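You operate a simulated robot arm through the tools that you are given. There is no shell and no other tool. Be economical: measure what you need, move in short steps, check, and stop when the job is done.

You run a simulated two-armed robot. Do the job below in one go: nothing can be reset, and whatever is moved stays where it is left.

## Task
Wipe up the spill on the top of the yellow-marked table with the blue cloth and put it back.
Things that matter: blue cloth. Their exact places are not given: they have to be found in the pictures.

The check looks at the end state, three seconds after you hand in, the way a careful person would. Anything else that was tipped, shoved, dropped, spilled or broken makes it a failure. Flat cloth is picked up by pressing the open fingertips on it (5 to 10 N) and closing them slowly along it; thin cloth reads only 2 to 8 mm in the jaws.

## Robot
Two 7-joint arms with two-finger parallel grippers on one trunk, on a base that drives. Base frame: it is fixed to the floor where the robot stands at the start and does not move with it; the origin is under the middle of the robot, x ahead of it, y to its left, z up; the surface under the hand at the start is at about z = 765. Lengths are in mm, angles in rad, forces in N, time in s.
The left shoulder is at the start at [167, 174, 953], the right one opposite. With the tool pointing down near the work surface each hand reaches from about 400 to 800 mm from the robot's upright axis, wherever it stands, measured 20 degrees to its own side. Payload 3.6 kg a hand.
Tool frame (each hand has its own): the origin (TCP) lies between the finger pads and is the grasp point; the fingertips stand 30 mm ahead of it; z points along the fingers, y is the line along which they close. The gripper opens to 110 mm. The fingers are 20 mm wide and 10 mm thick; the gripper's body (48 by 112 mm) begins 55 mm behind the TCP.
Orientation is that of the tool frame in the base frame, as a unit quaternion [w, x, y, z]. With the fingers straight down and closing along the base's y, the tool's x points along the base's -x, its y along +y and its z along -z.

## Interface
- The arms move only by the tool send_rows. It takes "left_series", "right_series" or both (then of equal length, played together; a hand with none holds still); each is a list that holds one entry, the list of rows, each a list of 7 numbers: the shift along the tool's x, y, z in mm, then the turn, a rotation vector about the tool's x, y, z in rad, then the opening, from 0 (shut) to 1 (fully open). In form: [[[x, y, z, rx, ry, rz, fingers], ...]]. A call has 1 to 8 rows; each row shifts and turns the commanded pose from where the row before left it, along the tool's axes as they then stand. Each row takes 0.2 s and may step no farther than 50 mm and 0.15 rad from the row before; otherwise, or with a gripper value out of range, the whole call is refused. A pose out of reach is approached as far as the arm can. The call stops where the force on the tool passes 40 N (or 10 N more than at its start, if that is more) or the arm is blocked; 0.2 s more then pass. The fingers move at their own pace (about 153 mm/s each) and stop on an object; they squeeze with about 20 N. The grip force told is the motor's: it shows also when the fingers shut on nothing. Time passes only in rows, and 0.2 s behind the last, so rows that do not move let the fingers close. The reply holds the time, the measured pose of the TCP, the force on the tool along the base axes, the opening and the grip force, in the units named above and with some noise, with the torque about the TCP (base axes, N m) and any sound that the robot's microphone picked up.
- Cameras (640 x 400 px; columns grow to the right, rows downward): "scene" is now at [291, -6.9, 1122.3]; the picture's right is [-0.07, -1.00, 0.00], its down [-0.56, 0.04, -0.82] and it looks along [0.82, -0.06, -0.57] (base axes); focal length 214 px, centre (320, 200). "left" rides on the left gripper at [72, -17, -103] in its tool frame; the picture's right is [0.23, 0.97, 0.00], its down [-0.76, 0.18, -0.62] and it looks along [-0.61, 0.14, 0.78] (tool axes); focal length 222 px, centre (320, 200). "right" rides on the right gripper at [72, 17, -103] in its tool frame; the picture's right is [-0.23, 0.97, 0.00], its down [-0.76, -0.18, -0.62] and it looks along [-0.61, -0.14, 0.78] (tool axes); focal length 222 px, centre (320, 200).
- camera(camera): a new picture of that camera. The clock stands still meanwhile.
- slide_trunk(by): slides the trunk up (or, below 0, down) by that many mm; the arms and the scene camera ride with it, the base frame stays. It gives what a move gives, with no picture.
- roll_base(legs): drives the robot by 1 to 6 legs, each [ahead, left, turn to the left] in mm, mm and rad, along the robot's own axes; the way and the turn of a leg run together, so that a leg with both is an arc; at most 1500 mm and 3.142 rad a leg. The arms and the cameras ride along, it lands a little off, and it stops where it bumps. It gives what a move gives.
- turn_head(pan, tilt): turns the head with the scene camera to pan (to the left, within 1.501 rad either way) and tilt (down, from -0.506 to 1.204), counted from straight ahead of the robot. It gives what a move gives.
- point_at(camera, pixels): there is no depth. For up to 12 entries [column, row, z] of the newest picture of that camera ("zoom" is the newest enlarged one), the place [x, y] in the base frame at which the ray of that pixel passes the height z, good to about 3 mm. The clock stands still meanwhile.
- enlarge(camera, box): a new picture of the part [left, top, right, bottom] of that camera's present view, enlarged. The clock stands still meanwhile.
- job_done(): hands the job in; it is judged then, once.

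Go step by step. Measure first, check grasps and placings, and put right what went wrong. The budget is 80 turns and 78 pictures, counting those below and the enlarged ones. Unless the task says otherwise, let go and move clear before handing in, and close with one line.

The tools are called after ">>>" by a JSON object that holds its "op" and its "data". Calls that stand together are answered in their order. send_rows: Moves the arms, as the interface text tells. Its arguments: {"type":"object","properties":{"left_series":{"type":"array"},"right_series":{"type":"array"}},"required":[]} The other tools are called the same way: slide_trunk (by) slides the trunk up or down; roll_base (legs) drives the base; turn_head (pan, tilt) turns the head that bears the scene camera; camera (camera) takes a picture; point_at (camera, pixels) gives the place at which the rays of pixels pass given heights; enlarge (camera, box) takes an enlarged picture of a part of a camera's view; job_done () hands the job in.

At the start:

```text
clock: 0.0
left_position: [510.4, 225.8, 964.3]
left_tool_rot: [0.0, 0.001, 1.0, -0.001]
left_wrist_force: [-0.1, -0.1, -0.2]
left_moment: [0.01, 0.04, -0.03]
left_finger_gap: 109.9
left_grasp_force: 0.0
right_position: [449.0, -173.5, 1006.6]
right_tool_rot: [-0.001, -0.001, 1.0, 0.001]
right_wrist_force: [1.2, 0.1, -0.2]
right_moment: [0.01, 0.01, -0.01]
right_finger_gap: 110.0
right_grasp_force: 0.0
trunk travel left (down, up): [-75.0, 688.0]
robot x, y, heading: [-1.3, 2.3, 0.003]
head pan, tilt: [-0.068, 0.6]
```

scene: 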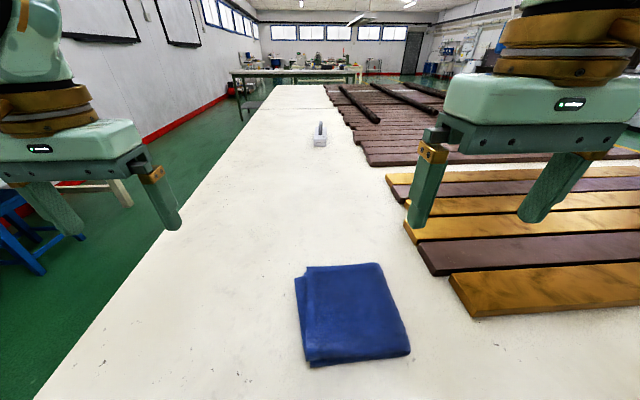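
right: 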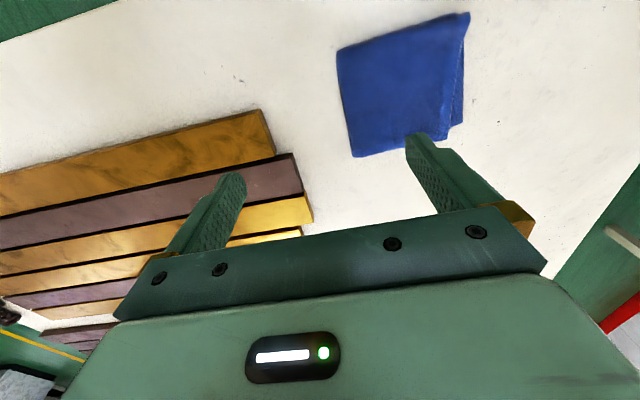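
left: 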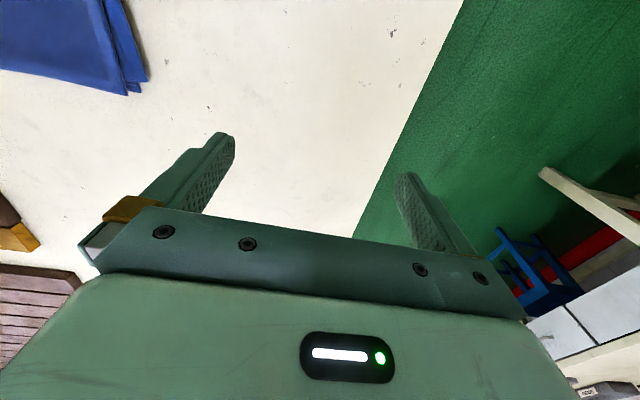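

The blue cloth lies folded at about (350,315) on the table ahead; no spill or yellow mark is visible here yet. I'll measure the cloth and look around for the yellow-marked table.

>>> {"op": "point_at", "data": {"camera": "scene", "pixels": [[296, 275, 770], [380, 263, 770], [410, 353, 770], [308, 367, 770], [320, 140, 770], [40, 395, 765], [270, 90, 765]]}}

>>> {"op": "turn_head", "data": {"pan": 1.3, "tilt": 0.4}}

>>> {"op": "camera", "data": {"camera": "scene"}}

>>> {"op": "turn_head", "data": {"pan": -1.2, "tilt": 0.4}}

>>> {"op": "camera", "data": {"camera": "scene"}}

```text
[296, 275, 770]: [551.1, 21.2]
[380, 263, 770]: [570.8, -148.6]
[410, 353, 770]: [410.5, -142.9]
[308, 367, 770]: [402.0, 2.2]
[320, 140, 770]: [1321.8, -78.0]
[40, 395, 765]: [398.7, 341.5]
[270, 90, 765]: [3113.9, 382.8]
```

```text
clock: 1.5
left_position: [509.7, 226.0, 963.6]
left_tool_rot: [0.0, 0.0, 1.0, 0.0]
left_wrist_force: [-0.7, 0.8, 0.3]
left_moment: [0.02, 0.02, -0.04]
left_finger_gap: 110.2
left_grasp_force: 0.0
right_position: [449.8, -174.1, 1006.5]
right_tool_rot: [0.0, -0.001, 1.0, 0.0]
right_wrist_force: [0.6, 0.1, 0.7]
right_moment: [-0.01, -0.02, -0.02]
right_finger_gap: 109.8
right_grasp_force: 0.1
trunk travel left (down, up): [-75.0, 688.0]
robot x, y, heading: [-2.6, 2.9, -0.004]
head pan, tilt: [1.3, 0.4]
```

```text
74 pictures are left
```

scene: 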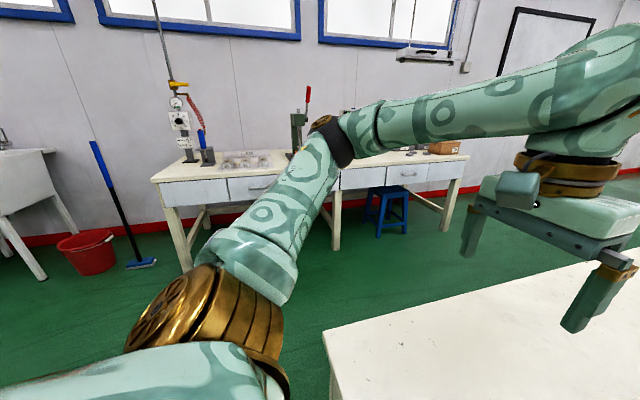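

```text
clock: 3.8
left_position: [509.9, 226.1, 966.0]
left_tool_rot: [0.0, 0.0, 1.0, 0.0]
left_wrist_force: [-0.6, 0.3, 0.7]
left_moment: [0.01, 0.0, 0.04]
left_finger_gap: 110.3
left_grasp_force: 0.0
right_position: [448.0, -173.7, 1007.4]
right_tool_rot: [-0.001, 0.001, 1.0, 0.0]
right_wrist_force: [0.5, 0.6, -0.2]
right_moment: [0.0, 0.02, 0.0]
right_finger_gap: 110.0
right_grasp_force: 0.0
trunk travel left (down, up): [-75.0, 688.0]
robot x, y, heading: [-3.5, -2.3, -0.002]
head pan, tilt: [-1.201, 0.4]
```

```text
73 pictures are left
```

scene: 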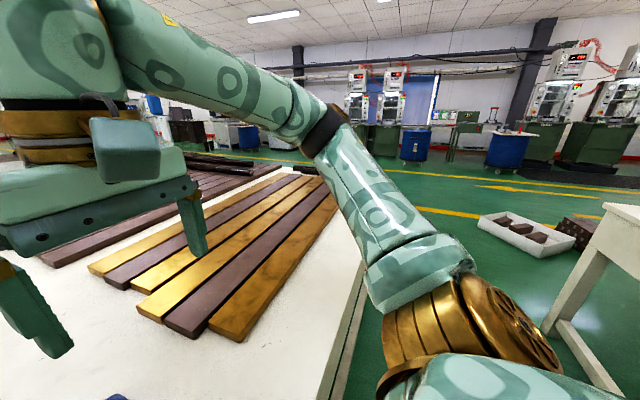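

The cloth is near x 402–570, y −148–21. A white table top shows at the right edge (620,210); I'll look further right.

>>> {"op": "turn_head", "data": {"pan": -1.5, "tilt": 0.4}}

>>> {"op": "camera", "data": {"camera": "scene"}}

>>> {"op": "turn_head", "data": {"pan": 1.5, "tilt": 0.4}}

>>> {"op": "camera", "data": {"camera": "scene"}}

```text
clock: 4.6
left_position: [510.8, 227.4, 964.7]
left_tool_rot: [0.001, -0.001, 1.0, 0.0]
left_wrist_force: [0.3, 0.7, 1.1]
left_moment: [0.0, 0.02, 0.02]
left_finger_gap: 109.8
left_grasp_force: 0.1
right_position: [448.8, -173.5, 1007.9]
right_tool_rot: [-0.001, -0.001, 1.0, 0.0]
right_wrist_force: [-0.8, 0.2, 0.0]
right_moment: [-0.01, -0.04, 0.01]
right_finger_gap: 110.0
right_grasp_force: 0.0
trunk travel left (down, up): [-75.0, 688.0]
robot x, y, heading: [-0.4, -1.5, 0.002]
head pan, tilt: [-1.499, 0.4]
```

```text
72 pictures are left
```

scene: 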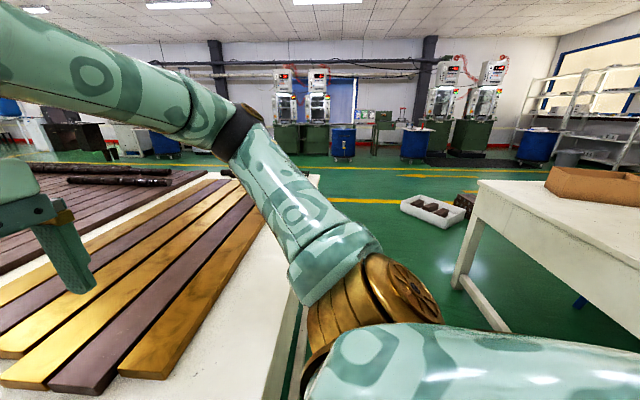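

```text
clock: 7.2
left_position: [511.3, 225.9, 965.4]
left_tool_rot: [0.0, 0.0, 1.0, 0.0]
left_wrist_force: [0.4, -0.6, -0.1]
left_moment: [0.04, -0.01, -0.01]
left_finger_gap: 110.1
left_grasp_force: 0.1
right_position: [448.7, -174.0, 1008.3]
right_tool_rot: [-0.001, 0.0, 1.0, 0.0]
right_wrist_force: [-0.2, 0.3, 0.5]
right_moment: [0.01, 0.01, 0.01]
right_finger_gap: 110.1
right_grasp_force: 0.0
trunk travel left (down, up): [-75.0, 688.0]
robot x, y, heading: [-0.6, 0.8, 0.001]
head pan, tilt: [1.499, 0.4]
```

```text
71 pictures are left
```

scene: 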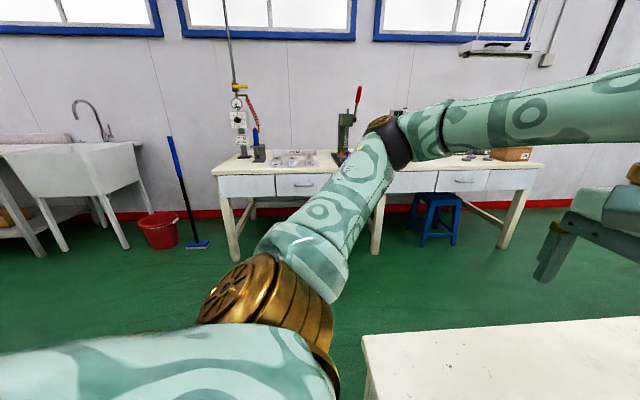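

A table with a cardboard box is to the right-rear; I can't yet see a yellow mark. I'll first take the cloth with the right hand: hover above its centre (~485,−67).

>>> {"op": "turn_head", "data": {"pan": -0.07, "tilt": 0.9}}

>>> {"op": "send_rows", "data": {"right_series": [[[-12, 36, 40, 0, 0, 0, 0.6], [-12, 36, 42, 0, 0, 0, 0.6], [-12, 35, 42, 0, 0, 0, 0.6], [0, 0, 33, 0, 0, 0, 0.6], [0, 0, 0, 0, 0, 0, 0.6]]]}}

>>> {"op": "camera", "data": {"camera": "scene"}}

>>> {"op": "camera", "data": {"camera": "right"}}

```text
clock: 8.8
left_position: [510.3, 226.9, 964.5]
left_tool_rot: [0.001, 0.0, 1.0, -0.001]
left_wrist_force: [-0.2, 0.0, -0.4]
left_moment: [0.01, 0.0, -0.01]
left_finger_gap: 110.1
left_grasp_force: 0.0
right_position: [448.5, -173.5, 1007.9]
right_tool_rot: [0.0, 0.0, 1.0, 0.001]
right_wrist_force: [0.1, 0.1, -0.2]
right_moment: [-0.01, 0.03, -0.02]
right_finger_gap: 109.7
right_grasp_force: 0.1
trunk travel left (down, up): [-75.0, 688.0]
robot x, y, heading: [2.1, 1.5, -0.002]
head pan, tilt: [-0.07, 0.901]
```

```text
refused: row 1 steps farther than a row can; nothing moved
```

```text
70 pictures are left
```

scene: 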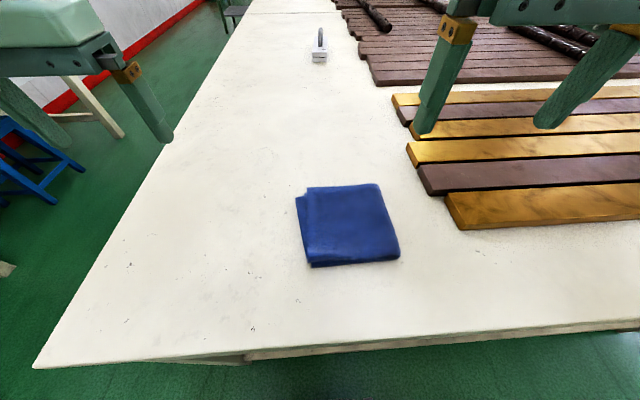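

```text
69 pictures are left
```

right: 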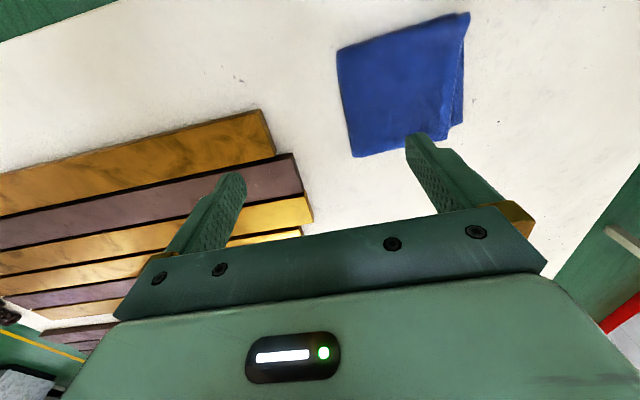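

The step was too long, so I'll use smaller rows to hover over the cloth centre.

>>> {"op": "send_rows", "data": {"right_series": [[[-8, 27, 30, 0, 0, 0, 0.6], [-8, 27, 30, 0, 0, 0, 0.6], [-10, 27, 30, 0, 0, 0, 0.6], [-10, 26, 30, 0, 0, 0, 0.6], [0, 0, 40, 0, 0, 0, 0.6], [0, 0, 0, 0, 0, 0, 0.6]]]}}

>>> {"op": "point_at", "data": {"camera": "scene", "pixels": [[296, 198, 770], [379, 184, 770], [400, 255, 770], [312, 266, 770], [33, 368, 765], [446, 230, 775], [417, 138, 770]]}}

>>> {"op": "camera", "data": {"camera": "right"}}

```text
clock: 10.2
left_position: [512.0, 227.0, 964.9]
left_tool_rot: [0.0, -0.001, 1.0, 0.0]
left_wrist_force: [-0.7, -0.7, -0.3]
left_moment: [-0.01, 0.05, 0.0]
left_finger_gap: 110.2
left_grasp_force: 0.0
right_position: [484.5, -65.9, 844.2]
right_tool_rot: [-0.001, 0.001, 1.0, 0.0]
right_wrist_force: [0.8, 0.4, -0.4]
right_moment: [0.0, -0.01, -0.04]
right_finger_gap: 65.9
right_grasp_force: 0.0
trunk travel left (down, up): [-75.0, 688.0]
robot x, y, heading: [-1.8, -0.4, -0.001]
head pan, tilt: [-0.07, 0.901]
```

```text
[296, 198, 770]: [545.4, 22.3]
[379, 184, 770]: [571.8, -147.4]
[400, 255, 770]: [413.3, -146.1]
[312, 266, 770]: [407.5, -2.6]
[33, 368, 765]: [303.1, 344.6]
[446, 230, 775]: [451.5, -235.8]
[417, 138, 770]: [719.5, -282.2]
```

```text
68 pictures are left
```

right: 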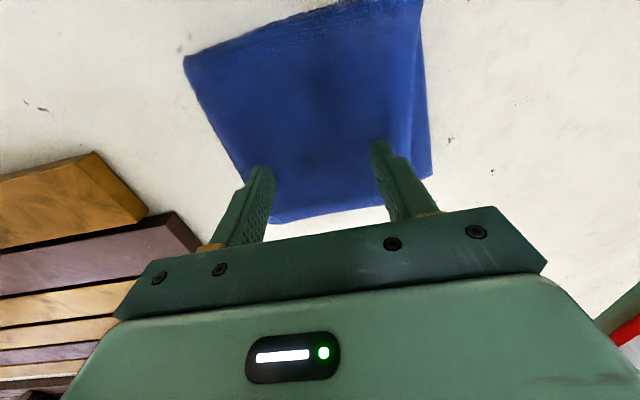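

The fingers straddle the cloth's middle part. Tips are at ~814, so I'll lower carefully until contact.

>>> {"op": "send_rows", "data": {"right_series": [[[0, 0, 15, 0, 0, 0, 0.6], [0, 0, 12, 0, 0, 0, 0.6], [0, 0, 6, 0, 0, 0, 0.6], [0, 0, 0, 0, 0, 0, 0.6]]]}}

```text
clock: 11.2
left_position: [510.9, 226.9, 964.9]
left_tool_rot: [0.0, 0.0, 1.0, 0.001]
left_wrist_force: [-0.3, 0.0, -0.6]
left_moment: [0.0, 0.01, -0.03]
left_finger_gap: 110.0
left_grasp_force: 0.0
right_position: [483.1, -66.3, 813.7]
right_tool_rot: [-0.001, 0.001, 1.0, 0.001]
right_wrist_force: [-0.2, 0.1, 0.7]
right_moment: [0.01, 0.03, 0.0]
right_finger_gap: 65.8
right_grasp_force: 0.2
trunk travel left (down, up): [-75.0, 688.0]
robot x, y, heading: [0.4, -0.2, -0.003]
head pan, tilt: [-0.07, 0.901]
```

>>> {"op": "send_rows", "data": {"right_series": [[[0, 0, 5, 0, 0, 0, 0.6], [0, 0, 3, 0, 0, 0, 0.6], [0, 0, 0, 0, 0, 0, 0.6]]]}}

```text
clock: 12.0
left_position: [511.0, 227.2, 965.0]
left_tool_rot: [0.0, 0.0, 1.0, 0.0]
left_wrist_force: [-1.2, 0.2, 0.7]
left_moment: [-0.03, 0.03, 0.0]
left_finger_gap: 110.2
left_grasp_force: 0.2
right_position: [483.7, -66.5, 806.8]
right_tool_rot: [0.0, 0.0, 1.0, 0.0]
right_wrist_force: [-0.8, 1.1, 10.5]
right_moment: [0.04, 0.02, -0.01]
right_finger_gap: 65.4
right_grasp_force: 0.1
trunk travel left (down, up): [-75.0, 688.0]
robot x, y, heading: [1.0, -1.6, 0.002]
head pan, tilt: [-0.07, 0.901]
```

The tips are in contact at z≈777 with 10.5 N. Closing slowly along the cloth.

>>> {"op": "send_rows", "data": {"right_series": [[[0, 0, -0.3, 0, 0, 0, 0.54], [0, 0, 0, 0, 0, 0, 0.46], [0, 0, 0, 0, 0, 0, 0.38], [0, 0, 0, 0, 0, 0, 0.3], [0, 0, 0, 0, 0, 0, 0.22], [0, 0, 0, 0, 0, 0, 0.14], [0, 0, 0, 0, 0, 0, 0.06], [0, 0, 0, 0, 0, 0, 0]]]}}

>>> {"op": "camera", "data": {"camera": "scene"}}

```text
clock: 13.8
left_position: [510.5, 227.5, 964.9]
left_tool_rot: [0.001, 0.001, 1.0, 0.0]
left_wrist_force: [-0.2, 0.2, -0.2]
left_moment: [0.02, 0.0, -0.04]
left_finger_gap: 110.1
left_grasp_force: 0.0
right_position: [483.1, -67.8, 806.2]
right_tool_rot: [0.0, 0.0, 1.0, 0.0]
right_wrist_force: [-0.6, -0.3, 9.5]
right_moment: [-0.01, 0.0, -0.03]
right_finger_gap: 16.3
right_grasp_force: 19.3
trunk travel left (down, up): [-75.0, 688.0]
robot x, y, heading: [-1.3, 4.9, 0.001]
head pan, tilt: [-0.07, 0.901]
```

```text
67 pictures are left
```

scene: 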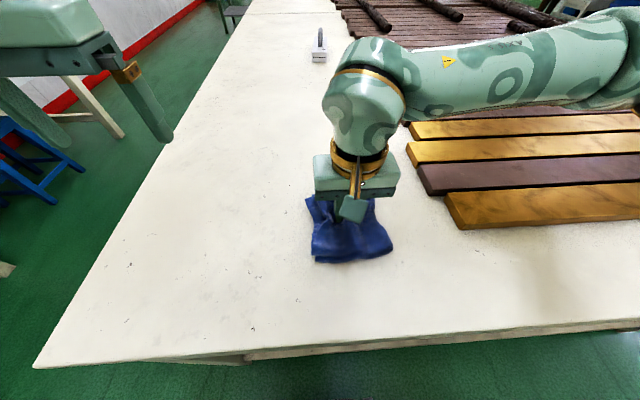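

The gap is 16 mm with 19 N grip, so the folded stack is pinched. Lifting 180 mm and looking.

>>> {"op": "send_rows", "data": {"right_series": [[[0, 0, -10, 0, 0, 0, 0], [0, 0, -20, 0, 0, 0, 0], [0, 0, -30, 0, 0, 0, 0], [0, 0, -40, 0, 0, 0, 0], [0, 0, -40, 0, 0, 0, 0], [0, 0, -40, 0, 0, 0, 0], [0, 0, 0, 0, 0, 0, 0]]]}}

>>> {"op": "camera", "data": {"camera": "scene"}}

>>> {"op": "camera", "data": {"camera": "right"}}

```text
clock: 15.4
left_position: [510.8, 225.9, 964.4]
left_tool_rot: [0.0, 0.0, 1.0, 0.001]
left_wrist_force: [-0.7, 0.1, -0.1]
left_moment: [0.0, -0.01, 0.0]
left_finger_gap: 109.7
left_grasp_force: 0.0
right_position: [486.9, -65.9, 988.1]
right_tool_rot: [-0.001, 0.0, 1.0, -0.001]
right_wrist_force: [-0.4, 0.6, 0.3]
right_moment: [0.03, 0.02, -0.06]
right_finger_gap: 15.6
right_grasp_force: 20.2
trunk travel left (down, up): [-75.0, 688.0]
robot x, y, heading: [-0.5, 1.7, 0.001]
head pan, tilt: [-0.07, 0.901]
```

```text
66 pictures are left
```

scene: 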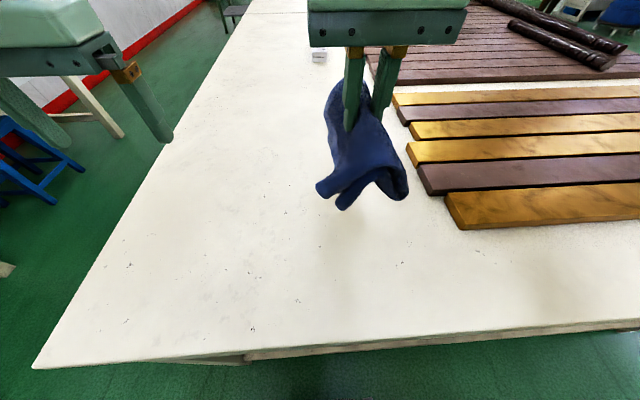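

```text
65 pictures are left
```

right: 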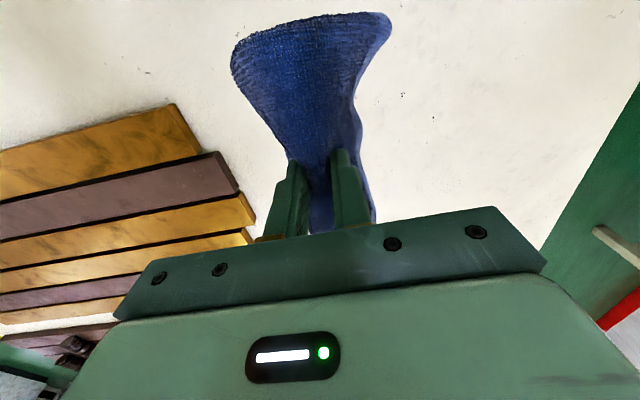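

The cloth is held. Now to find the yellow-marked table: I'll back off a bit and look around.

>>> {"op": "roll_base", "data": {"legs": [[-350, 0, 0]]}}

>>> {"op": "turn_head", "data": {"pan": -1.5, "tilt": 0.4}}

>>> {"op": "camera", "data": {"camera": "scene"}}

>>> {"op": "turn_head", "data": {"pan": 1.5, "tilt": 0.4}}

>>> {"op": "camera", "data": {"camera": "scene"}}

```text
clock: 17.7
left_position: [160.1, 225.9, 965.7]
left_tool_rot: [0.0, 0.001, 1.0, 0.0]
left_wrist_force: [0.4, -0.4, 0.4]
left_moment: [0.03, -0.03, 0.01]
left_finger_gap: 109.9
left_grasp_force: 0.1
right_position: [136.4, -67.0, 988.2]
right_tool_rot: [0.0, 0.001, 1.0, 0.0]
right_wrist_force: [0.3, 0.3, -0.7]
right_moment: [0.04, -0.02, -0.01]
right_finger_gap: 15.7
right_grasp_force: 20.5
trunk travel left (down, up): [-75.0, 688.0]
robot x, y, heading: [-349.5, -3.8, -0.001]
head pan, tilt: [-0.07, 0.901]
```

```text
clock: 19.2
left_position: [161.9, 226.1, 964.8]
left_tool_rot: [0.0, 0.001, 1.0, 0.001]
left_wrist_force: [-0.7, 0.2, 0.3]
left_moment: [-0.02, -0.01, 0.01]
left_finger_gap: 109.9
left_grasp_force: 0.0
right_position: [135.7, -65.7, 986.8]
right_tool_rot: [-0.001, 0.002, 1.0, 0.0]
right_wrist_force: [0.0, -0.7, 0.2]
right_moment: [-0.02, 0.01, 0.0]
right_finger_gap: 15.5
right_grasp_force: 20.0
trunk travel left (down, up): [-75.0, 688.0]
robot x, y, heading: [-350.1, 3.1, -0.003]
head pan, tilt: [-1.499, 0.4]
```

```text
64 pictures are left
```

scene: 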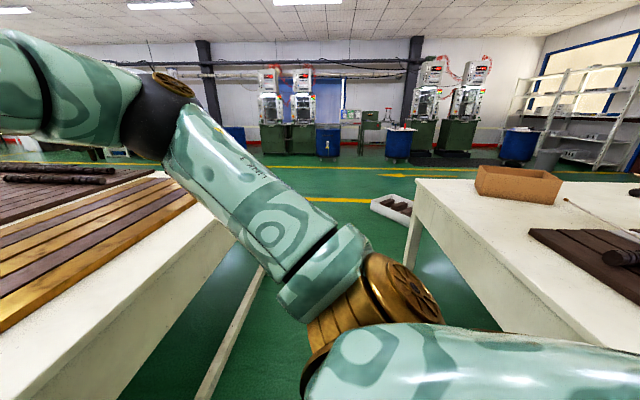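

```text
clock: 21.9
left_position: [161.4, 225.1, 964.7]
left_tool_rot: [-0.001, 0.0, 1.0, 0.0]
left_wrist_force: [-0.4, 0.3, 0.0]
left_moment: [-0.01, -0.03, 0.0]
left_finger_gap: 110.1
left_grasp_force: 0.0
right_position: [136.6, -67.3, 987.1]
right_tool_rot: [-0.002, 0.001, 1.0, -0.001]
right_wrist_force: [0.0, -0.5, -0.3]
right_moment: [0.0, 0.0, -0.01]
right_finger_gap: 15.7
right_grasp_force: 19.5
trunk travel left (down, up): [-75.0, 688.0]
robot x, y, heading: [-349.8, -0.6, 0.0]
head pan, tilt: [1.499, 0.4]
```

```text
63 pictures are left
```

scene: 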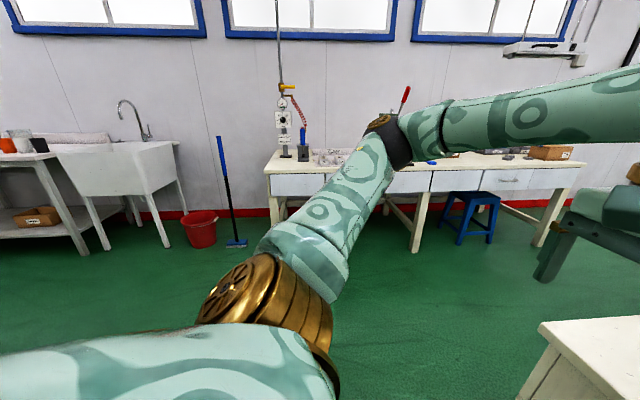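

A long table stands behind on the right. I'll measure where it is before turning the robot.

>>> {"op": "turn_head", "data": {"pan": -1.5, "tilt": 0.6}}

>>> {"op": "camera", "data": {"camera": "scene"}}

```text
clock: 24.4
left_position: [161.1, 225.8, 965.6]
left_tool_rot: [0.0, 0.001, 1.0, -0.001]
left_wrist_force: [-0.5, -0.1, 0.3]
left_moment: [0.0, 0.02, 0.02]
left_finger_gap: 110.2
left_grasp_force: 0.1
right_position: [136.0, -66.8, 986.5]
right_tool_rot: [-0.002, 0.001, 1.0, 0.0]
right_wrist_force: [0.1, 0.6, -0.3]
right_moment: [-0.01, 0.01, 0.0]
right_finger_gap: 15.4
right_grasp_force: 19.9
trunk travel left (down, up): [-75.0, 688.0]
robot x, y, heading: [-349.4, 0.3, -0.002]
head pan, tilt: [-1.499, 0.6]
```

```text
62 pictures are left
```

scene: 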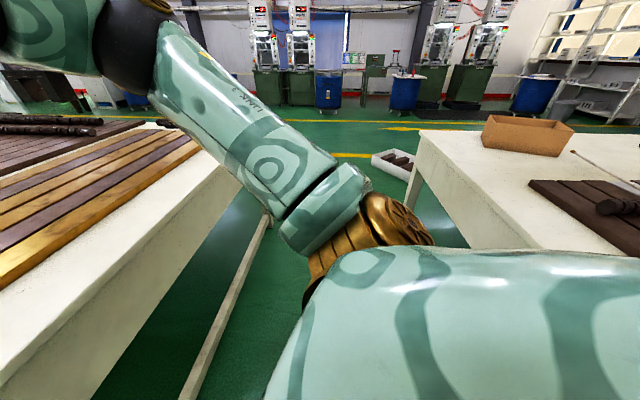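

>>> {"op": "point_at", "data": {"camera": "scene", "pixels": [[418, 134, 765], [470, 210, 765], [490, 245, 765], [500, 155, 765], [165, 400, 765], [237, 190, 765]]}}

>>> {"op": "turn_head", "data": {"pan": 0, "tilt": 1.2}}

>>> {"op": "camera", "data": {"camera": "scene"}}

```text
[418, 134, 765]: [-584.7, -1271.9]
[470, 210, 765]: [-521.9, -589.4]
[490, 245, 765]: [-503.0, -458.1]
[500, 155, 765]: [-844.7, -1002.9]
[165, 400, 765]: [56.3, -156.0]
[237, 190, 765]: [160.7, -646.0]
```

```text
clock: 26.1
left_position: [161.8, 226.0, 964.2]
left_tool_rot: [0.001, 0.001, 1.0, 0.0]
left_wrist_force: [0.2, -0.2, 0.5]
left_moment: [0.0, 0.01, -0.01]
left_finger_gap: 109.8
left_grasp_force: 0.0
right_position: [137.1, -66.5, 987.3]
right_tool_rot: [0.0, 0.0, 1.0, -0.001]
right_wrist_force: [0.7, 0.2, -0.8]
right_moment: [0.03, 0.0, -0.02]
right_finger_gap: 15.8
right_grasp_force: 20.1
trunk travel left (down, up): [-75.0, 688.0]
robot x, y, heading: [-349.7, -0.7, -0.002]
head pan, tilt: [0.0, 1.201]
```

```text
61 pictures are left
```

scene: 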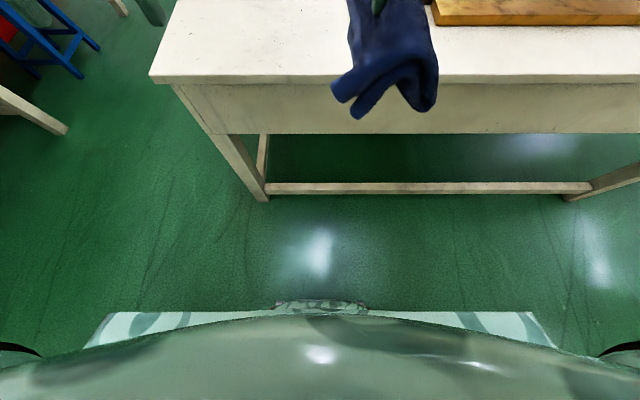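

The rear table's near edge lies around x ≈ −500, so rotating here could be tight. I'll slide left into the open floor, then turn right toward it.

>>> {"op": "roll_base", "data": {"legs": [[0, 700, 0], [0, 0, -1.57]]}}

>>> {"op": "turn_head", "data": {"pan": -0.7, "tilt": 0.5}}

>>> {"op": "camera", "data": {"camera": "scene"}}

```text
clock: 33.7
left_position: [-107.9, 205.0, 965.3]
left_tool_rot: [0.0, 0.698, 0.716, 0.0]
left_wrist_force: [-0.9, 0.5, 0.0]
left_moment: [0.02, -0.03, 0.01]
left_finger_gap: 110.1
left_grasp_force: 0.0
right_position: [-401.1, 221.3, 987.7]
right_tool_rot: [-0.001, 0.698, 0.716, 0.001]
right_wrist_force: [0.1, -0.4, -0.1]
right_moment: [-0.02, 0.06, 0.18]
right_finger_gap: 13.5
right_grasp_force: 20.0
trunk travel left (down, up): [-75.0, 688.0]
robot x, y, heading: [-351.3, 710.2, -1.545]
head pan, tilt: [0.0, 1.201]
```

```text
clock: 34.8
left_position: [-108.9, 204.5, 964.0]
left_tool_rot: [-0.001, 0.699, 0.716, -0.001]
left_wrist_force: [0.3, 0.1, -0.2]
left_moment: [0.02, 0.02, -0.02]
left_finger_gap: 109.8
left_grasp_force: 0.1
right_position: [-402.4, 221.2, 987.4]
right_tool_rot: [0.0, 0.699, 0.716, 0.0]
right_wrist_force: [-0.8, -0.4, -0.1]
right_moment: [-0.02, 0.05, 0.2]
right_finger_gap: 13.2
right_grasp_force: 20.1
trunk travel left (down, up): [-75.0, 688.0]
robot x, y, heading: [-345.0, 707.7, -1.546]
head pan, tilt: [-0.7, 0.499]
```

```text
60 pictures are left
```

scene: 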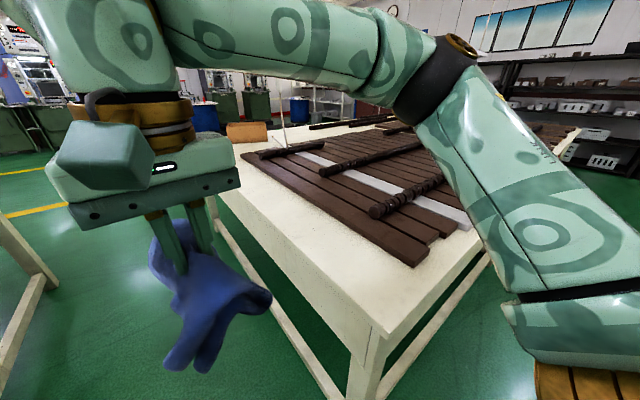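

The rear table has dark planks; still no yellow mark or spill visible. I'll look around more from here.

>>> {"op": "turn_head", "data": {"pan": -1.5, "tilt": 0.4}}

>>> {"op": "camera", "data": {"camera": "scene"}}

>>> {"op": "turn_head", "data": {"pan": 0, "tilt": 0.4}}

>>> {"op": "camera", "data": {"camera": "scene"}}

>>> {"op": "turn_head", "data": {"pan": 1.0, "tilt": 0.4}}

>>> {"op": "camera", "data": {"camera": "scene"}}

```text
clock: 35.9
left_position: [-108.3, 203.5, 965.3]
left_tool_rot: [0.0, 0.699, 0.715, 0.0]
left_wrist_force: [-0.2, 0.3, -0.4]
left_moment: [0.01, -0.01, -0.01]
left_finger_gap: 110.1
left_grasp_force: 0.1
right_position: [-402.5, 221.7, 987.6]
right_tool_rot: [-0.001, 0.698, 0.716, 0.0]
right_wrist_force: [-0.2, -1.1, -0.3]
right_moment: [-0.03, 0.01, 0.21]
right_finger_gap: 13.5
right_grasp_force: 19.8
trunk travel left (down, up): [-75.0, 688.0]
robot x, y, heading: [-348.6, 712.5, -1.547]
head pan, tilt: [-1.499, 0.4]
```

```text
59 pictures are left
```

scene: 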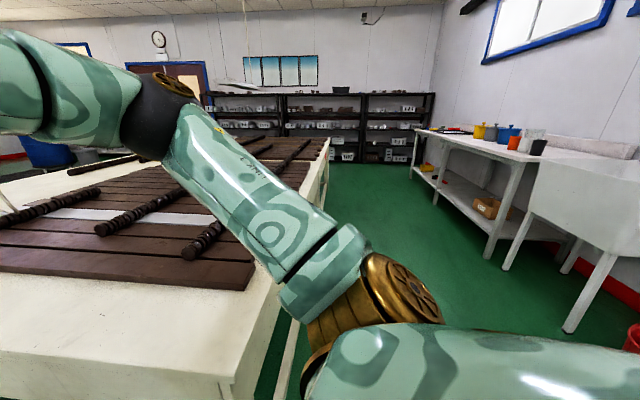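

```text
clock: 37.5
left_position: [-108.8, 204.2, 964.7]
left_tool_rot: [0.0, 0.699, 0.716, 0.0]
left_wrist_force: [0.0, -0.6, -0.4]
left_moment: [-0.01, 0.0, 0.0]
left_finger_gap: 110.2
left_grasp_force: 0.0
right_position: [-402.8, 222.0, 987.7]
right_tool_rot: [0.0, 0.698, 0.716, 0.001]
right_wrist_force: [-0.4, -0.4, -0.7]
right_moment: [-0.02, 0.02, 0.2]
right_finger_gap: 13.4
right_grasp_force: 20.0
trunk travel left (down, up): [-75.0, 688.0]
robot x, y, heading: [-350.3, 706.4, -1.545]
head pan, tilt: [0.0, 0.4]
```

```text
58 pictures are left
```

scene: 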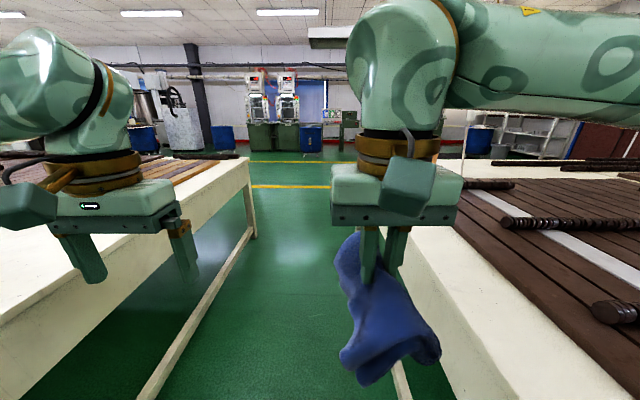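

```text
clock: 38.8
left_position: [-108.4, 204.7, 965.4]
left_tool_rot: [-0.001, 0.698, 0.716, 0.0]
left_wrist_force: [-1.0, -0.8, -0.2]
left_moment: [0.0, 0.0, -0.01]
left_finger_gap: 110.0
left_grasp_force: 0.1
right_position: [-401.4, 221.3, 988.6]
right_tool_rot: [0.0, 0.699, 0.716, 0.0]
right_wrist_force: [0.9, -0.8, 0.3]
right_moment: [0.0, 0.01, 0.16]
right_finger_gap: 13.5
right_grasp_force: 20.1
trunk travel left (down, up): [-75.0, 688.0]
robot x, y, heading: [-347.6, 709.6, -1.549]
head pan, tilt: [1.0, 0.4]
```

```text
57 pictures are left
```

scene: 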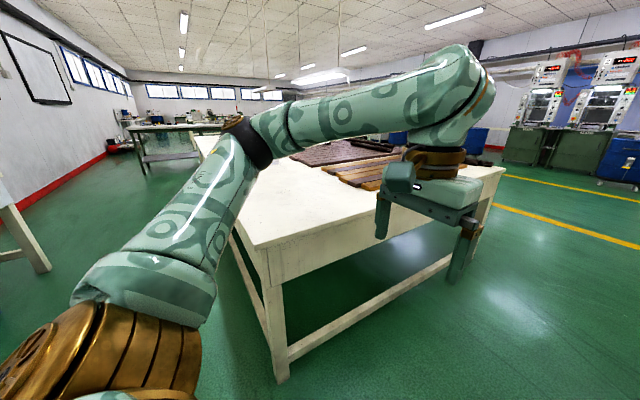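

No mark yet. I'll enlarge the distant tables to look for one.

>>> {"op": "enlarge", "data": {"camera": "scene", "box": [90, 80, 290, 205]}}

>>> {"op": "turn_head", "data": {"pan": 1.5, "tilt": 0.4}}

>>> {"op": "camera", "data": {"camera": "scene"}}

```text
3.20 times, centred on (190, 142) of scene
```

zoom: 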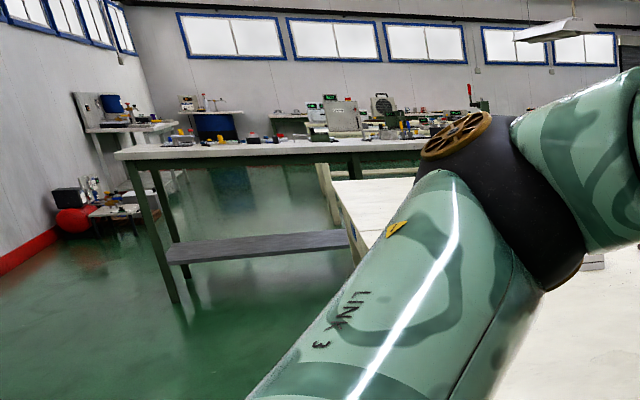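

```text
clock: 39.7
left_position: [-108.8, 205.9, 963.8]
left_tool_rot: [-0.001, 0.698, 0.716, 0.001]
left_wrist_force: [0.0, -0.4, -0.4]
left_moment: [-0.03, 0.0, -0.01]
left_finger_gap: 110.0
left_grasp_force: 0.0
right_position: [-401.7, 220.3, 987.4]
right_tool_rot: [-0.001, 0.698, 0.716, 0.0]
right_wrist_force: [-0.4, 0.6, -0.2]
right_moment: [-0.01, 0.0, 0.17]
right_finger_gap: 13.5
right_grasp_force: 20.2
trunk travel left (down, up): [-75.0, 688.0]
robot x, y, heading: [-348.4, 708.8, -1.549]
head pan, tilt: [1.499, 0.4]
```

```text
55 pictures are left
```

scene: 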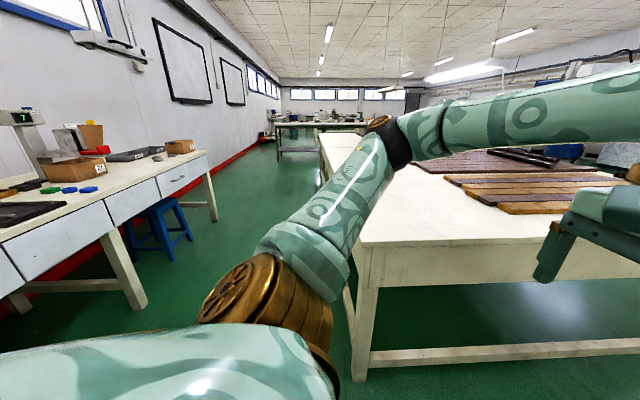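

No mark visible yet. I'll raise the trunk to look down on the table tops.

>>> {"op": "slide_trunk", "data": {"by": 600}}

>>> {"op": "turn_head", "data": {"pan": -0.6, "tilt": 0.5}}

>>> {"op": "camera", "data": {"camera": "scene"}}

>>> {"op": "turn_head", "data": {"pan": 0.9, "tilt": 0.5}}

>>> {"op": "camera", "data": {"camera": "scene"}}

```text
refused: 600 is not a number from -400 to 400
```

```text
clock: 41.7
left_position: [-109.4, 205.6, 963.7]
left_tool_rot: [0.0, 0.698, 0.716, 0.001]
left_wrist_force: [-0.3, 0.5, -0.2]
left_moment: [0.0, -0.02, 0.03]
left_finger_gap: 110.0
left_grasp_force: 0.0
right_position: [-401.8, 222.6, 986.5]
right_tool_rot: [0.0, 0.698, 0.716, 0.001]
right_wrist_force: [0.2, 0.8, 0.3]
right_moment: [-0.01, 0.01, 0.15]
right_finger_gap: 13.5
right_grasp_force: 20.2
trunk travel left (down, up): [-75.0, 688.0]
robot x, y, heading: [-344.9, 710.9, -1.547]
head pan, tilt: [-0.6, 0.499]
```

```text
54 pictures are left
```

scene: 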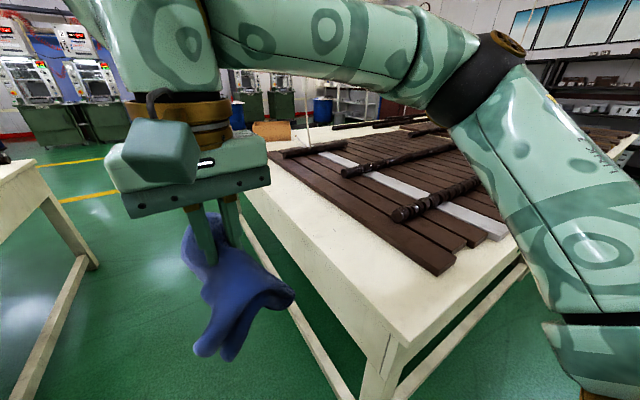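

```text
clock: 43.3
left_position: [-108.5, 205.6, 965.7]
left_tool_rot: [0.0, 0.699, 0.715, 0.0]
left_wrist_force: [0.6, 0.4, 0.3]
left_moment: [-0.02, -0.06, -0.02]
left_finger_gap: 110.0
left_grasp_force: 0.0
right_position: [-402.2, 221.1, 987.0]
right_tool_rot: [0.0, 0.698, 0.716, 0.001]
right_wrist_force: [-0.9, 0.4, -0.8]
right_moment: [-0.01, 0.05, 0.18]
right_finger_gap: 13.4
right_grasp_force: 19.7
trunk travel left (down, up): [-75.0, 688.0]
robot x, y, heading: [-342.7, 705.9, -1.545]
head pan, tilt: [0.901, 0.499]
```

```text
53 pictures are left
```

scene: 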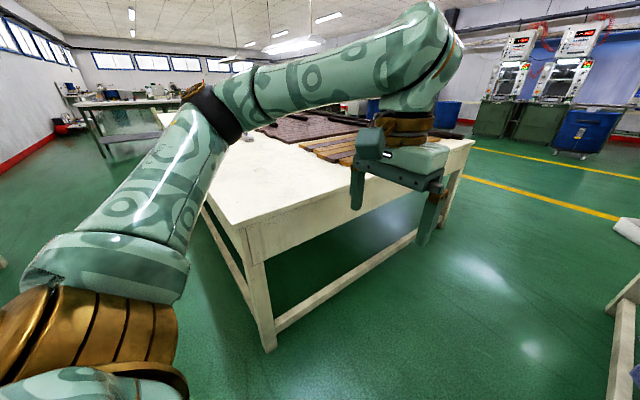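

The slide limit is 400 per call; I'll raise by 400 then look.

>>> {"op": "slide_trunk", "data": {"by": 400}}

>>> {"op": "slide_trunk", "data": {"by": 250}}

>>> {"op": "turn_head", "data": {"pan": -0.8, "tilt": 0.6}}

>>> {"op": "camera", "data": {"camera": "scene"}}

>>> {"op": "turn_head", "data": {"pan": 0.9, "tilt": 0.6}}

>>> {"op": "camera", "data": {"camera": "scene"}}

```text
clock: 47.1
left_position: [-108.4, 203.7, 1366.0]
left_tool_rot: [0.0, 0.699, 0.715, 0.0]
left_wrist_force: [0.8, 0.9, -0.1]
left_moment: [0.01, 0.0, -0.01]
left_finger_gap: 109.9
left_grasp_force: 0.0
right_position: [-402.0, 220.5, 1386.7]
right_tool_rot: [0.0, 0.699, 0.716, 0.0]
right_wrist_force: [0.1, 0.2, -0.4]
right_moment: [-0.04, 0.01, 0.17]
right_finger_gap: 13.3
right_grasp_force: 20.1
trunk travel left (down, up): [-475.0, 288.0]
robot x, y, heading: [-346.7, 710.4, -1.547]
head pan, tilt: [0.901, 0.499]
```

```text
clock: 49.7
left_position: [-108.1, 204.7, 1613.8]
left_tool_rot: [0.0, 0.699, 0.715, -0.001]
left_wrist_force: [0.4, 0.7, -0.6]
left_moment: [-0.02, -0.01, -0.01]
left_finger_gap: 110.1
left_grasp_force: 0.0
right_position: [-401.6, 221.5, 1637.6]
right_tool_rot: [-0.001, 0.698, 0.716, 0.001]
right_wrist_force: [0.4, -0.5, -0.5]
right_moment: [-0.02, 0.02, 0.17]
right_finger_gap: 13.1
right_grasp_force: 19.4
trunk travel left (down, up): [-725.0, 38.0]
robot x, y, heading: [-348.2, 708.3, -1.55]
head pan, tilt: [0.901, 0.499]
```

```text
clock: 51.4
left_position: [-107.9, 205.0, 1615.6]
left_tool_rot: [0.0, 0.698, 0.716, 0.0]
left_wrist_force: [-0.1, -0.8, 0.5]
left_moment: [0.01, -0.01, 0.01]
left_finger_gap: 110.0
left_grasp_force: 0.0
right_position: [-400.7, 222.3, 1638.6]
right_tool_rot: [0.0, 0.699, 0.715, -0.001]
right_wrist_force: [0.7, 0.3, -0.8]
right_moment: [0.01, 0.0, 0.18]
right_finger_gap: 13.2
right_grasp_force: 20.2
trunk travel left (down, up): [-725.0, 38.0]
robot x, y, heading: [-347.5, 711.4, -1.549]
head pan, tilt: [-0.799, 0.6]
```

```text
52 pictures are left
```

scene: 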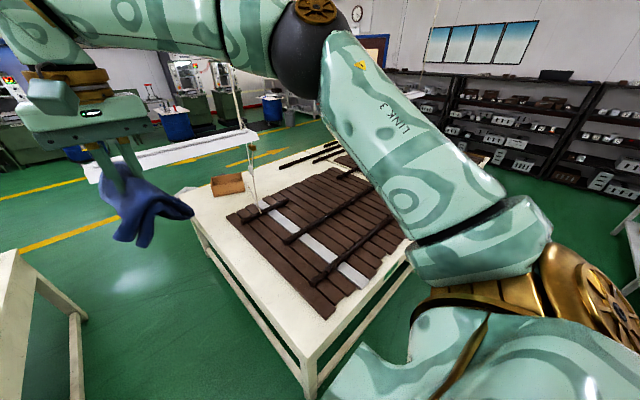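

```text
clock: 53.2
left_position: [-108.8, 204.3, 1615.1]
left_tool_rot: [0.0, 0.699, 0.715, 0.0]
left_wrist_force: [0.3, -0.4, 0.5]
left_moment: [-0.01, 0.02, -0.02]
left_finger_gap: 109.9
left_grasp_force: 0.2
right_position: [-401.8, 221.9, 1639.0]
right_tool_rot: [-0.001, 0.698, 0.716, -0.001]
right_wrist_force: [0.6, -0.4, -0.2]
right_moment: [0.0, -0.03, 0.17]
right_finger_gap: 13.6
right_grasp_force: 19.7
trunk travel left (down, up): [-725.0, 38.0]
robot x, y, heading: [-347.5, 709.3, -1.547]
head pan, tilt: [0.901, 0.6]
```

```text
51 pictures are left
```

scene: 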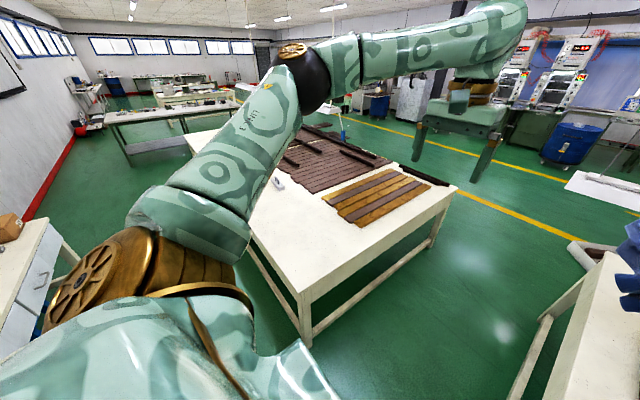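

From up here neither big table shows a clear mark. I'll enlarge the far tables and both flanks.

>>> {"op": "enlarge", "data": {"camera": "scene", "box": [60, 60, 280, 198]}}

>>> {"op": "enlarge", "data": {"camera": "scene", "box": [230, 100, 480, 256]}}

>>> {"op": "turn_head", "data": {"pan": 1.5, "tilt": 0.6}}

>>> {"op": "camera", "data": {"camera": "scene"}}

>>> {"op": "turn_head", "data": {"pan": -1.5, "tilt": 0.6}}

>>> {"op": "camera", "data": {"camera": "scene"}}

>>> {"op": "turn_head", "data": {"pan": 0.1, "tilt": 0.5}}

>>> {"op": "camera", "data": {"camera": "scene"}}

```text
2.90 times, centred on (170, 129) of scene
```

zoom: 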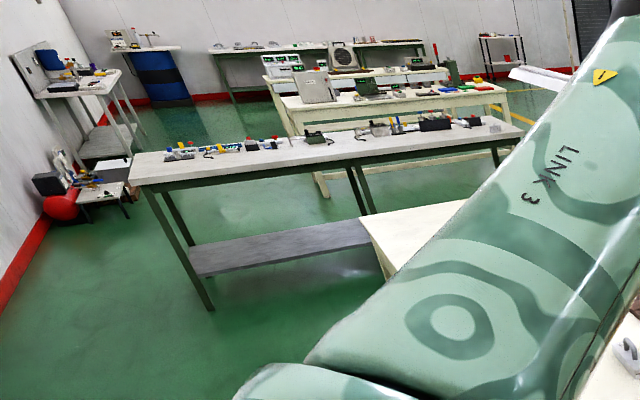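

```text
2.56 times, centred on (355, 178) of scene
```

zoom: 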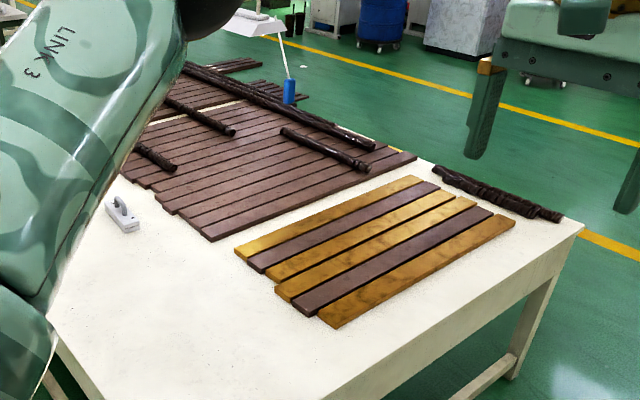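

```text
clock: 54.2
left_position: [-109.5, 205.0, 1614.6]
left_tool_rot: [0.0, 0.698, 0.716, 0.0]
left_wrist_force: [0.6, 0.8, 0.4]
left_moment: [-0.02, 0.0, 0.0]
left_finger_gap: 110.0
left_grasp_force: 0.0
right_position: [-402.0, 221.9, 1637.8]
right_tool_rot: [0.001, 0.698, 0.716, 0.0]
right_wrist_force: [0.1, -0.6, -1.1]
right_moment: [0.03, 0.02, 0.18]
right_finger_gap: 13.4
right_grasp_force: 19.8
trunk travel left (down, up): [-725.0, 38.0]
robot x, y, heading: [-351.3, 710.2, -1.545]
head pan, tilt: [1.499, 0.6]
```

```text
48 pictures are left
```

scene: 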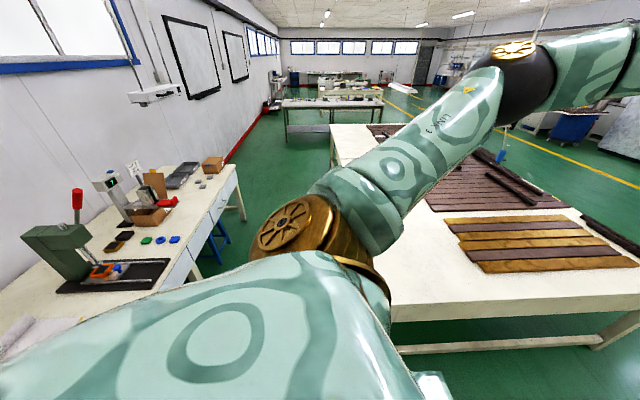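

```text
clock: 56.8
left_position: [-108.6, 204.7, 1614.3]
left_tool_rot: [0.001, 0.699, 0.715, 0.0]
left_wrist_force: [-0.8, 0.1, 0.3]
left_moment: [0.0, 0.0, -0.01]
left_finger_gap: 109.9
left_grasp_force: 0.1
right_position: [-401.2, 221.1, 1636.7]
right_tool_rot: [0.0, 0.698, 0.716, 0.001]
right_wrist_force: [0.2, -0.6, -0.4]
right_moment: [0.0, 0.02, 0.16]
right_finger_gap: 13.0
right_grasp_force: 19.7
trunk travel left (down, up): [-725.0, 38.0]
robot x, y, heading: [-349.4, 709.8, -1.547]
head pan, tilt: [-1.499, 0.6]
```

```text
47 pictures are left
```

scene: 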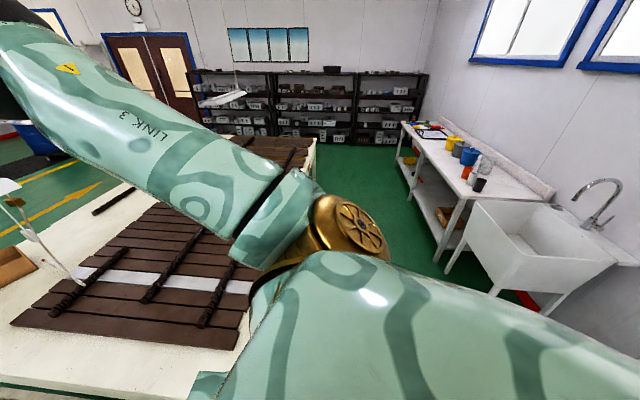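

```text
clock: 58.4
left_position: [-108.6, 204.8, 1615.5]
left_tool_rot: [-0.001, 0.698, 0.716, 0.0]
left_wrist_force: [0.1, -1.5, 0.2]
left_moment: [-0.02, -0.01, 0.01]
left_finger_gap: 109.9
left_grasp_force: 0.1
right_position: [-402.5, 221.2, 1637.0]
right_tool_rot: [0.0, 0.698, 0.716, 0.0]
right_wrist_force: [0.5, 0.5, -0.2]
right_moment: [0.0, 0.01, 0.21]
right_finger_gap: 13.4
right_grasp_force: 19.8
trunk travel left (down, up): [-725.0, 38.0]
robot x, y, heading: [-348.4, 707.8, -1.545]
head pan, tilt: [0.099, 0.499]
```

```text
46 pictures are left
```

scene: 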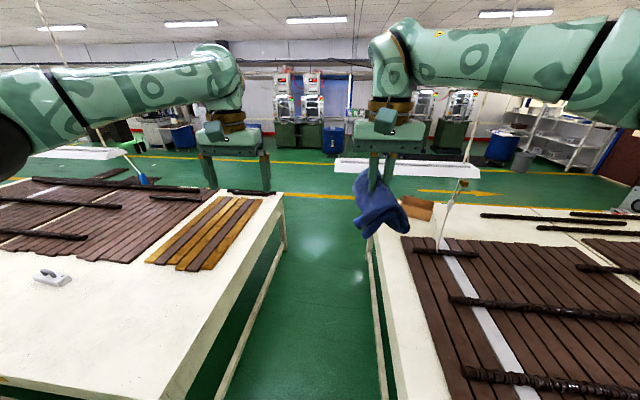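

No spill visible in the portions seen. I'll measure the aisle between the tables and check the left arm-hidden areas; first the geometry.

>>> {"op": "point_at", "data": {"camera": "scene", "pixels": [[283, 196, 765], [190, 390, 765], [372, 232, 765], [400, 390, 765], [440, 260, 765], [480, 206, 765], [620, 360, 765]]}}

>>> {"op": "turn_head", "data": {"pan": -0.5, "tilt": 0.8}}

>>> {"op": "camera", "data": {"camera": "scene"}}

```text
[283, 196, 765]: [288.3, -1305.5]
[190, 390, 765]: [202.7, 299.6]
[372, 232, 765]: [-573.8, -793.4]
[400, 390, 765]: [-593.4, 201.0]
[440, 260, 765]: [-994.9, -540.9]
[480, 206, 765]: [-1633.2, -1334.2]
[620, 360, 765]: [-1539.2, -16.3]
```

```text
clock: 59.4
left_position: [-109.0, 204.9, 1614.7]
left_tool_rot: [0.0, 0.698, 0.716, -0.001]
left_wrist_force: [-0.7, 0.2, -0.4]
left_moment: [0.01, 0.01, -0.02]
left_finger_gap: 109.8
left_grasp_force: 0.1
right_position: [-401.8, 221.4, 1637.1]
right_tool_rot: [0.0, 0.698, 0.716, 0.0]
right_wrist_force: [-0.1, -0.1, -0.9]
right_moment: [0.04, 0.01, 0.18]
right_finger_gap: 13.4
right_grasp_force: 20.2
trunk travel left (down, up): [-725.0, 38.0]
robot x, y, heading: [-346.5, 708.5, -1.544]
head pan, tilt: [-0.499, 0.799]
```

```text
45 pictures are left
```

scene: 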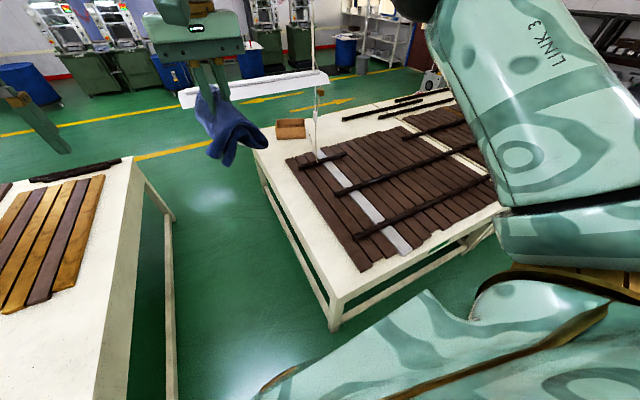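

Both near tables look clean. I'll enlarge the far group of tables and the cup bench with tighter boxes.

>>> {"op": "turn_head", "data": {"pan": 1.35, "tilt": 0.35}}

>>> {"op": "enlarge", "data": {"camera": "scene", "box": [260, 90, 420, 190]}}

>>> {"op": "turn_head", "data": {"pan": -1.5, "tilt": 0.5}}

>>> {"op": "enlarge", "data": {"camera": "scene", "box": [380, 80, 580, 205]}}

```text
clock: 61.3
left_position: [-108.3, 205.5, 1615.1]
left_tool_rot: [0.0, 0.698, 0.716, 0.0]
left_wrist_force: [0.0, -0.1, -0.3]
left_moment: [0.02, 0.01, 0.01]
left_finger_gap: 110.2
left_grasp_force: 0.1
right_position: [-400.7, 221.6, 1637.6]
right_tool_rot: [0.0, 0.699, 0.715, 0.0]
right_wrist_force: [0.7, 0.8, -0.2]
right_moment: [-0.03, 0.01, 0.2]
right_finger_gap: 13.6
right_grasp_force: 19.9
trunk travel left (down, up): [-725.0, 38.0]
robot x, y, heading: [-346.5, 709.8, -1.547]
head pan, tilt: [1.349, 0.351]
```

```text
4.00 times, centred on (340, 140) of scene
```

zoom: 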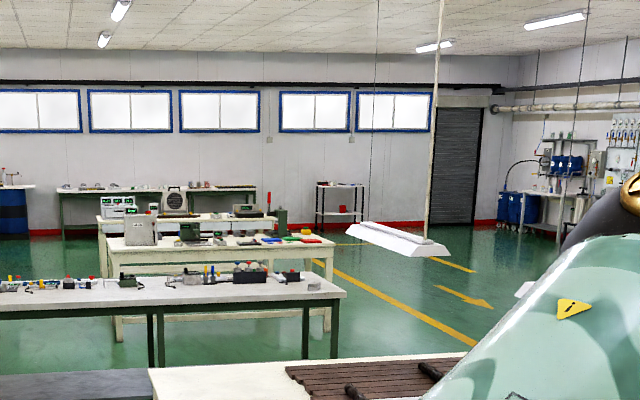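

```text
clock: 63.8
left_position: [-108.3, 204.6, 1614.9]
left_tool_rot: [0.0, 0.699, 0.715, 0.0]
left_wrist_force: [-0.8, -0.3, 0.8]
left_moment: [-0.01, -0.03, 0.02]
left_finger_gap: 110.1
left_grasp_force: 0.0
right_position: [-402.7, 220.5, 1636.8]
right_tool_rot: [0.0, 0.698, 0.716, 0.0]
right_wrist_force: [-0.4, 0.0, 0.2]
right_moment: [0.0, -0.02, 0.15]
right_finger_gap: 13.3
right_grasp_force: 20.6
trunk travel left (down, up): [-725.0, 38.0]
robot x, y, heading: [-347.0, 709.1, -1.547]
head pan, tilt: [-1.499, 0.499]
```

```text
3.20 times, centred on (480, 142) of scene
```

zoom: 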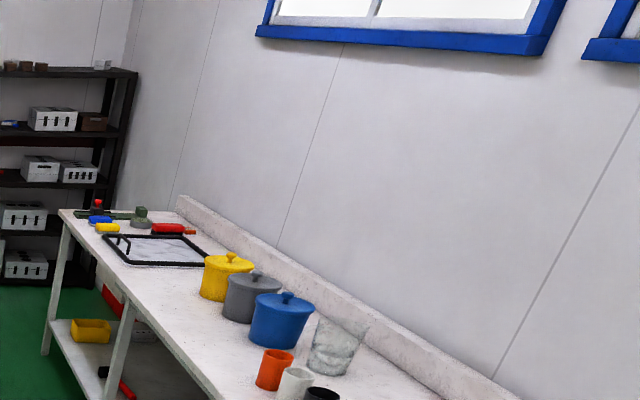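

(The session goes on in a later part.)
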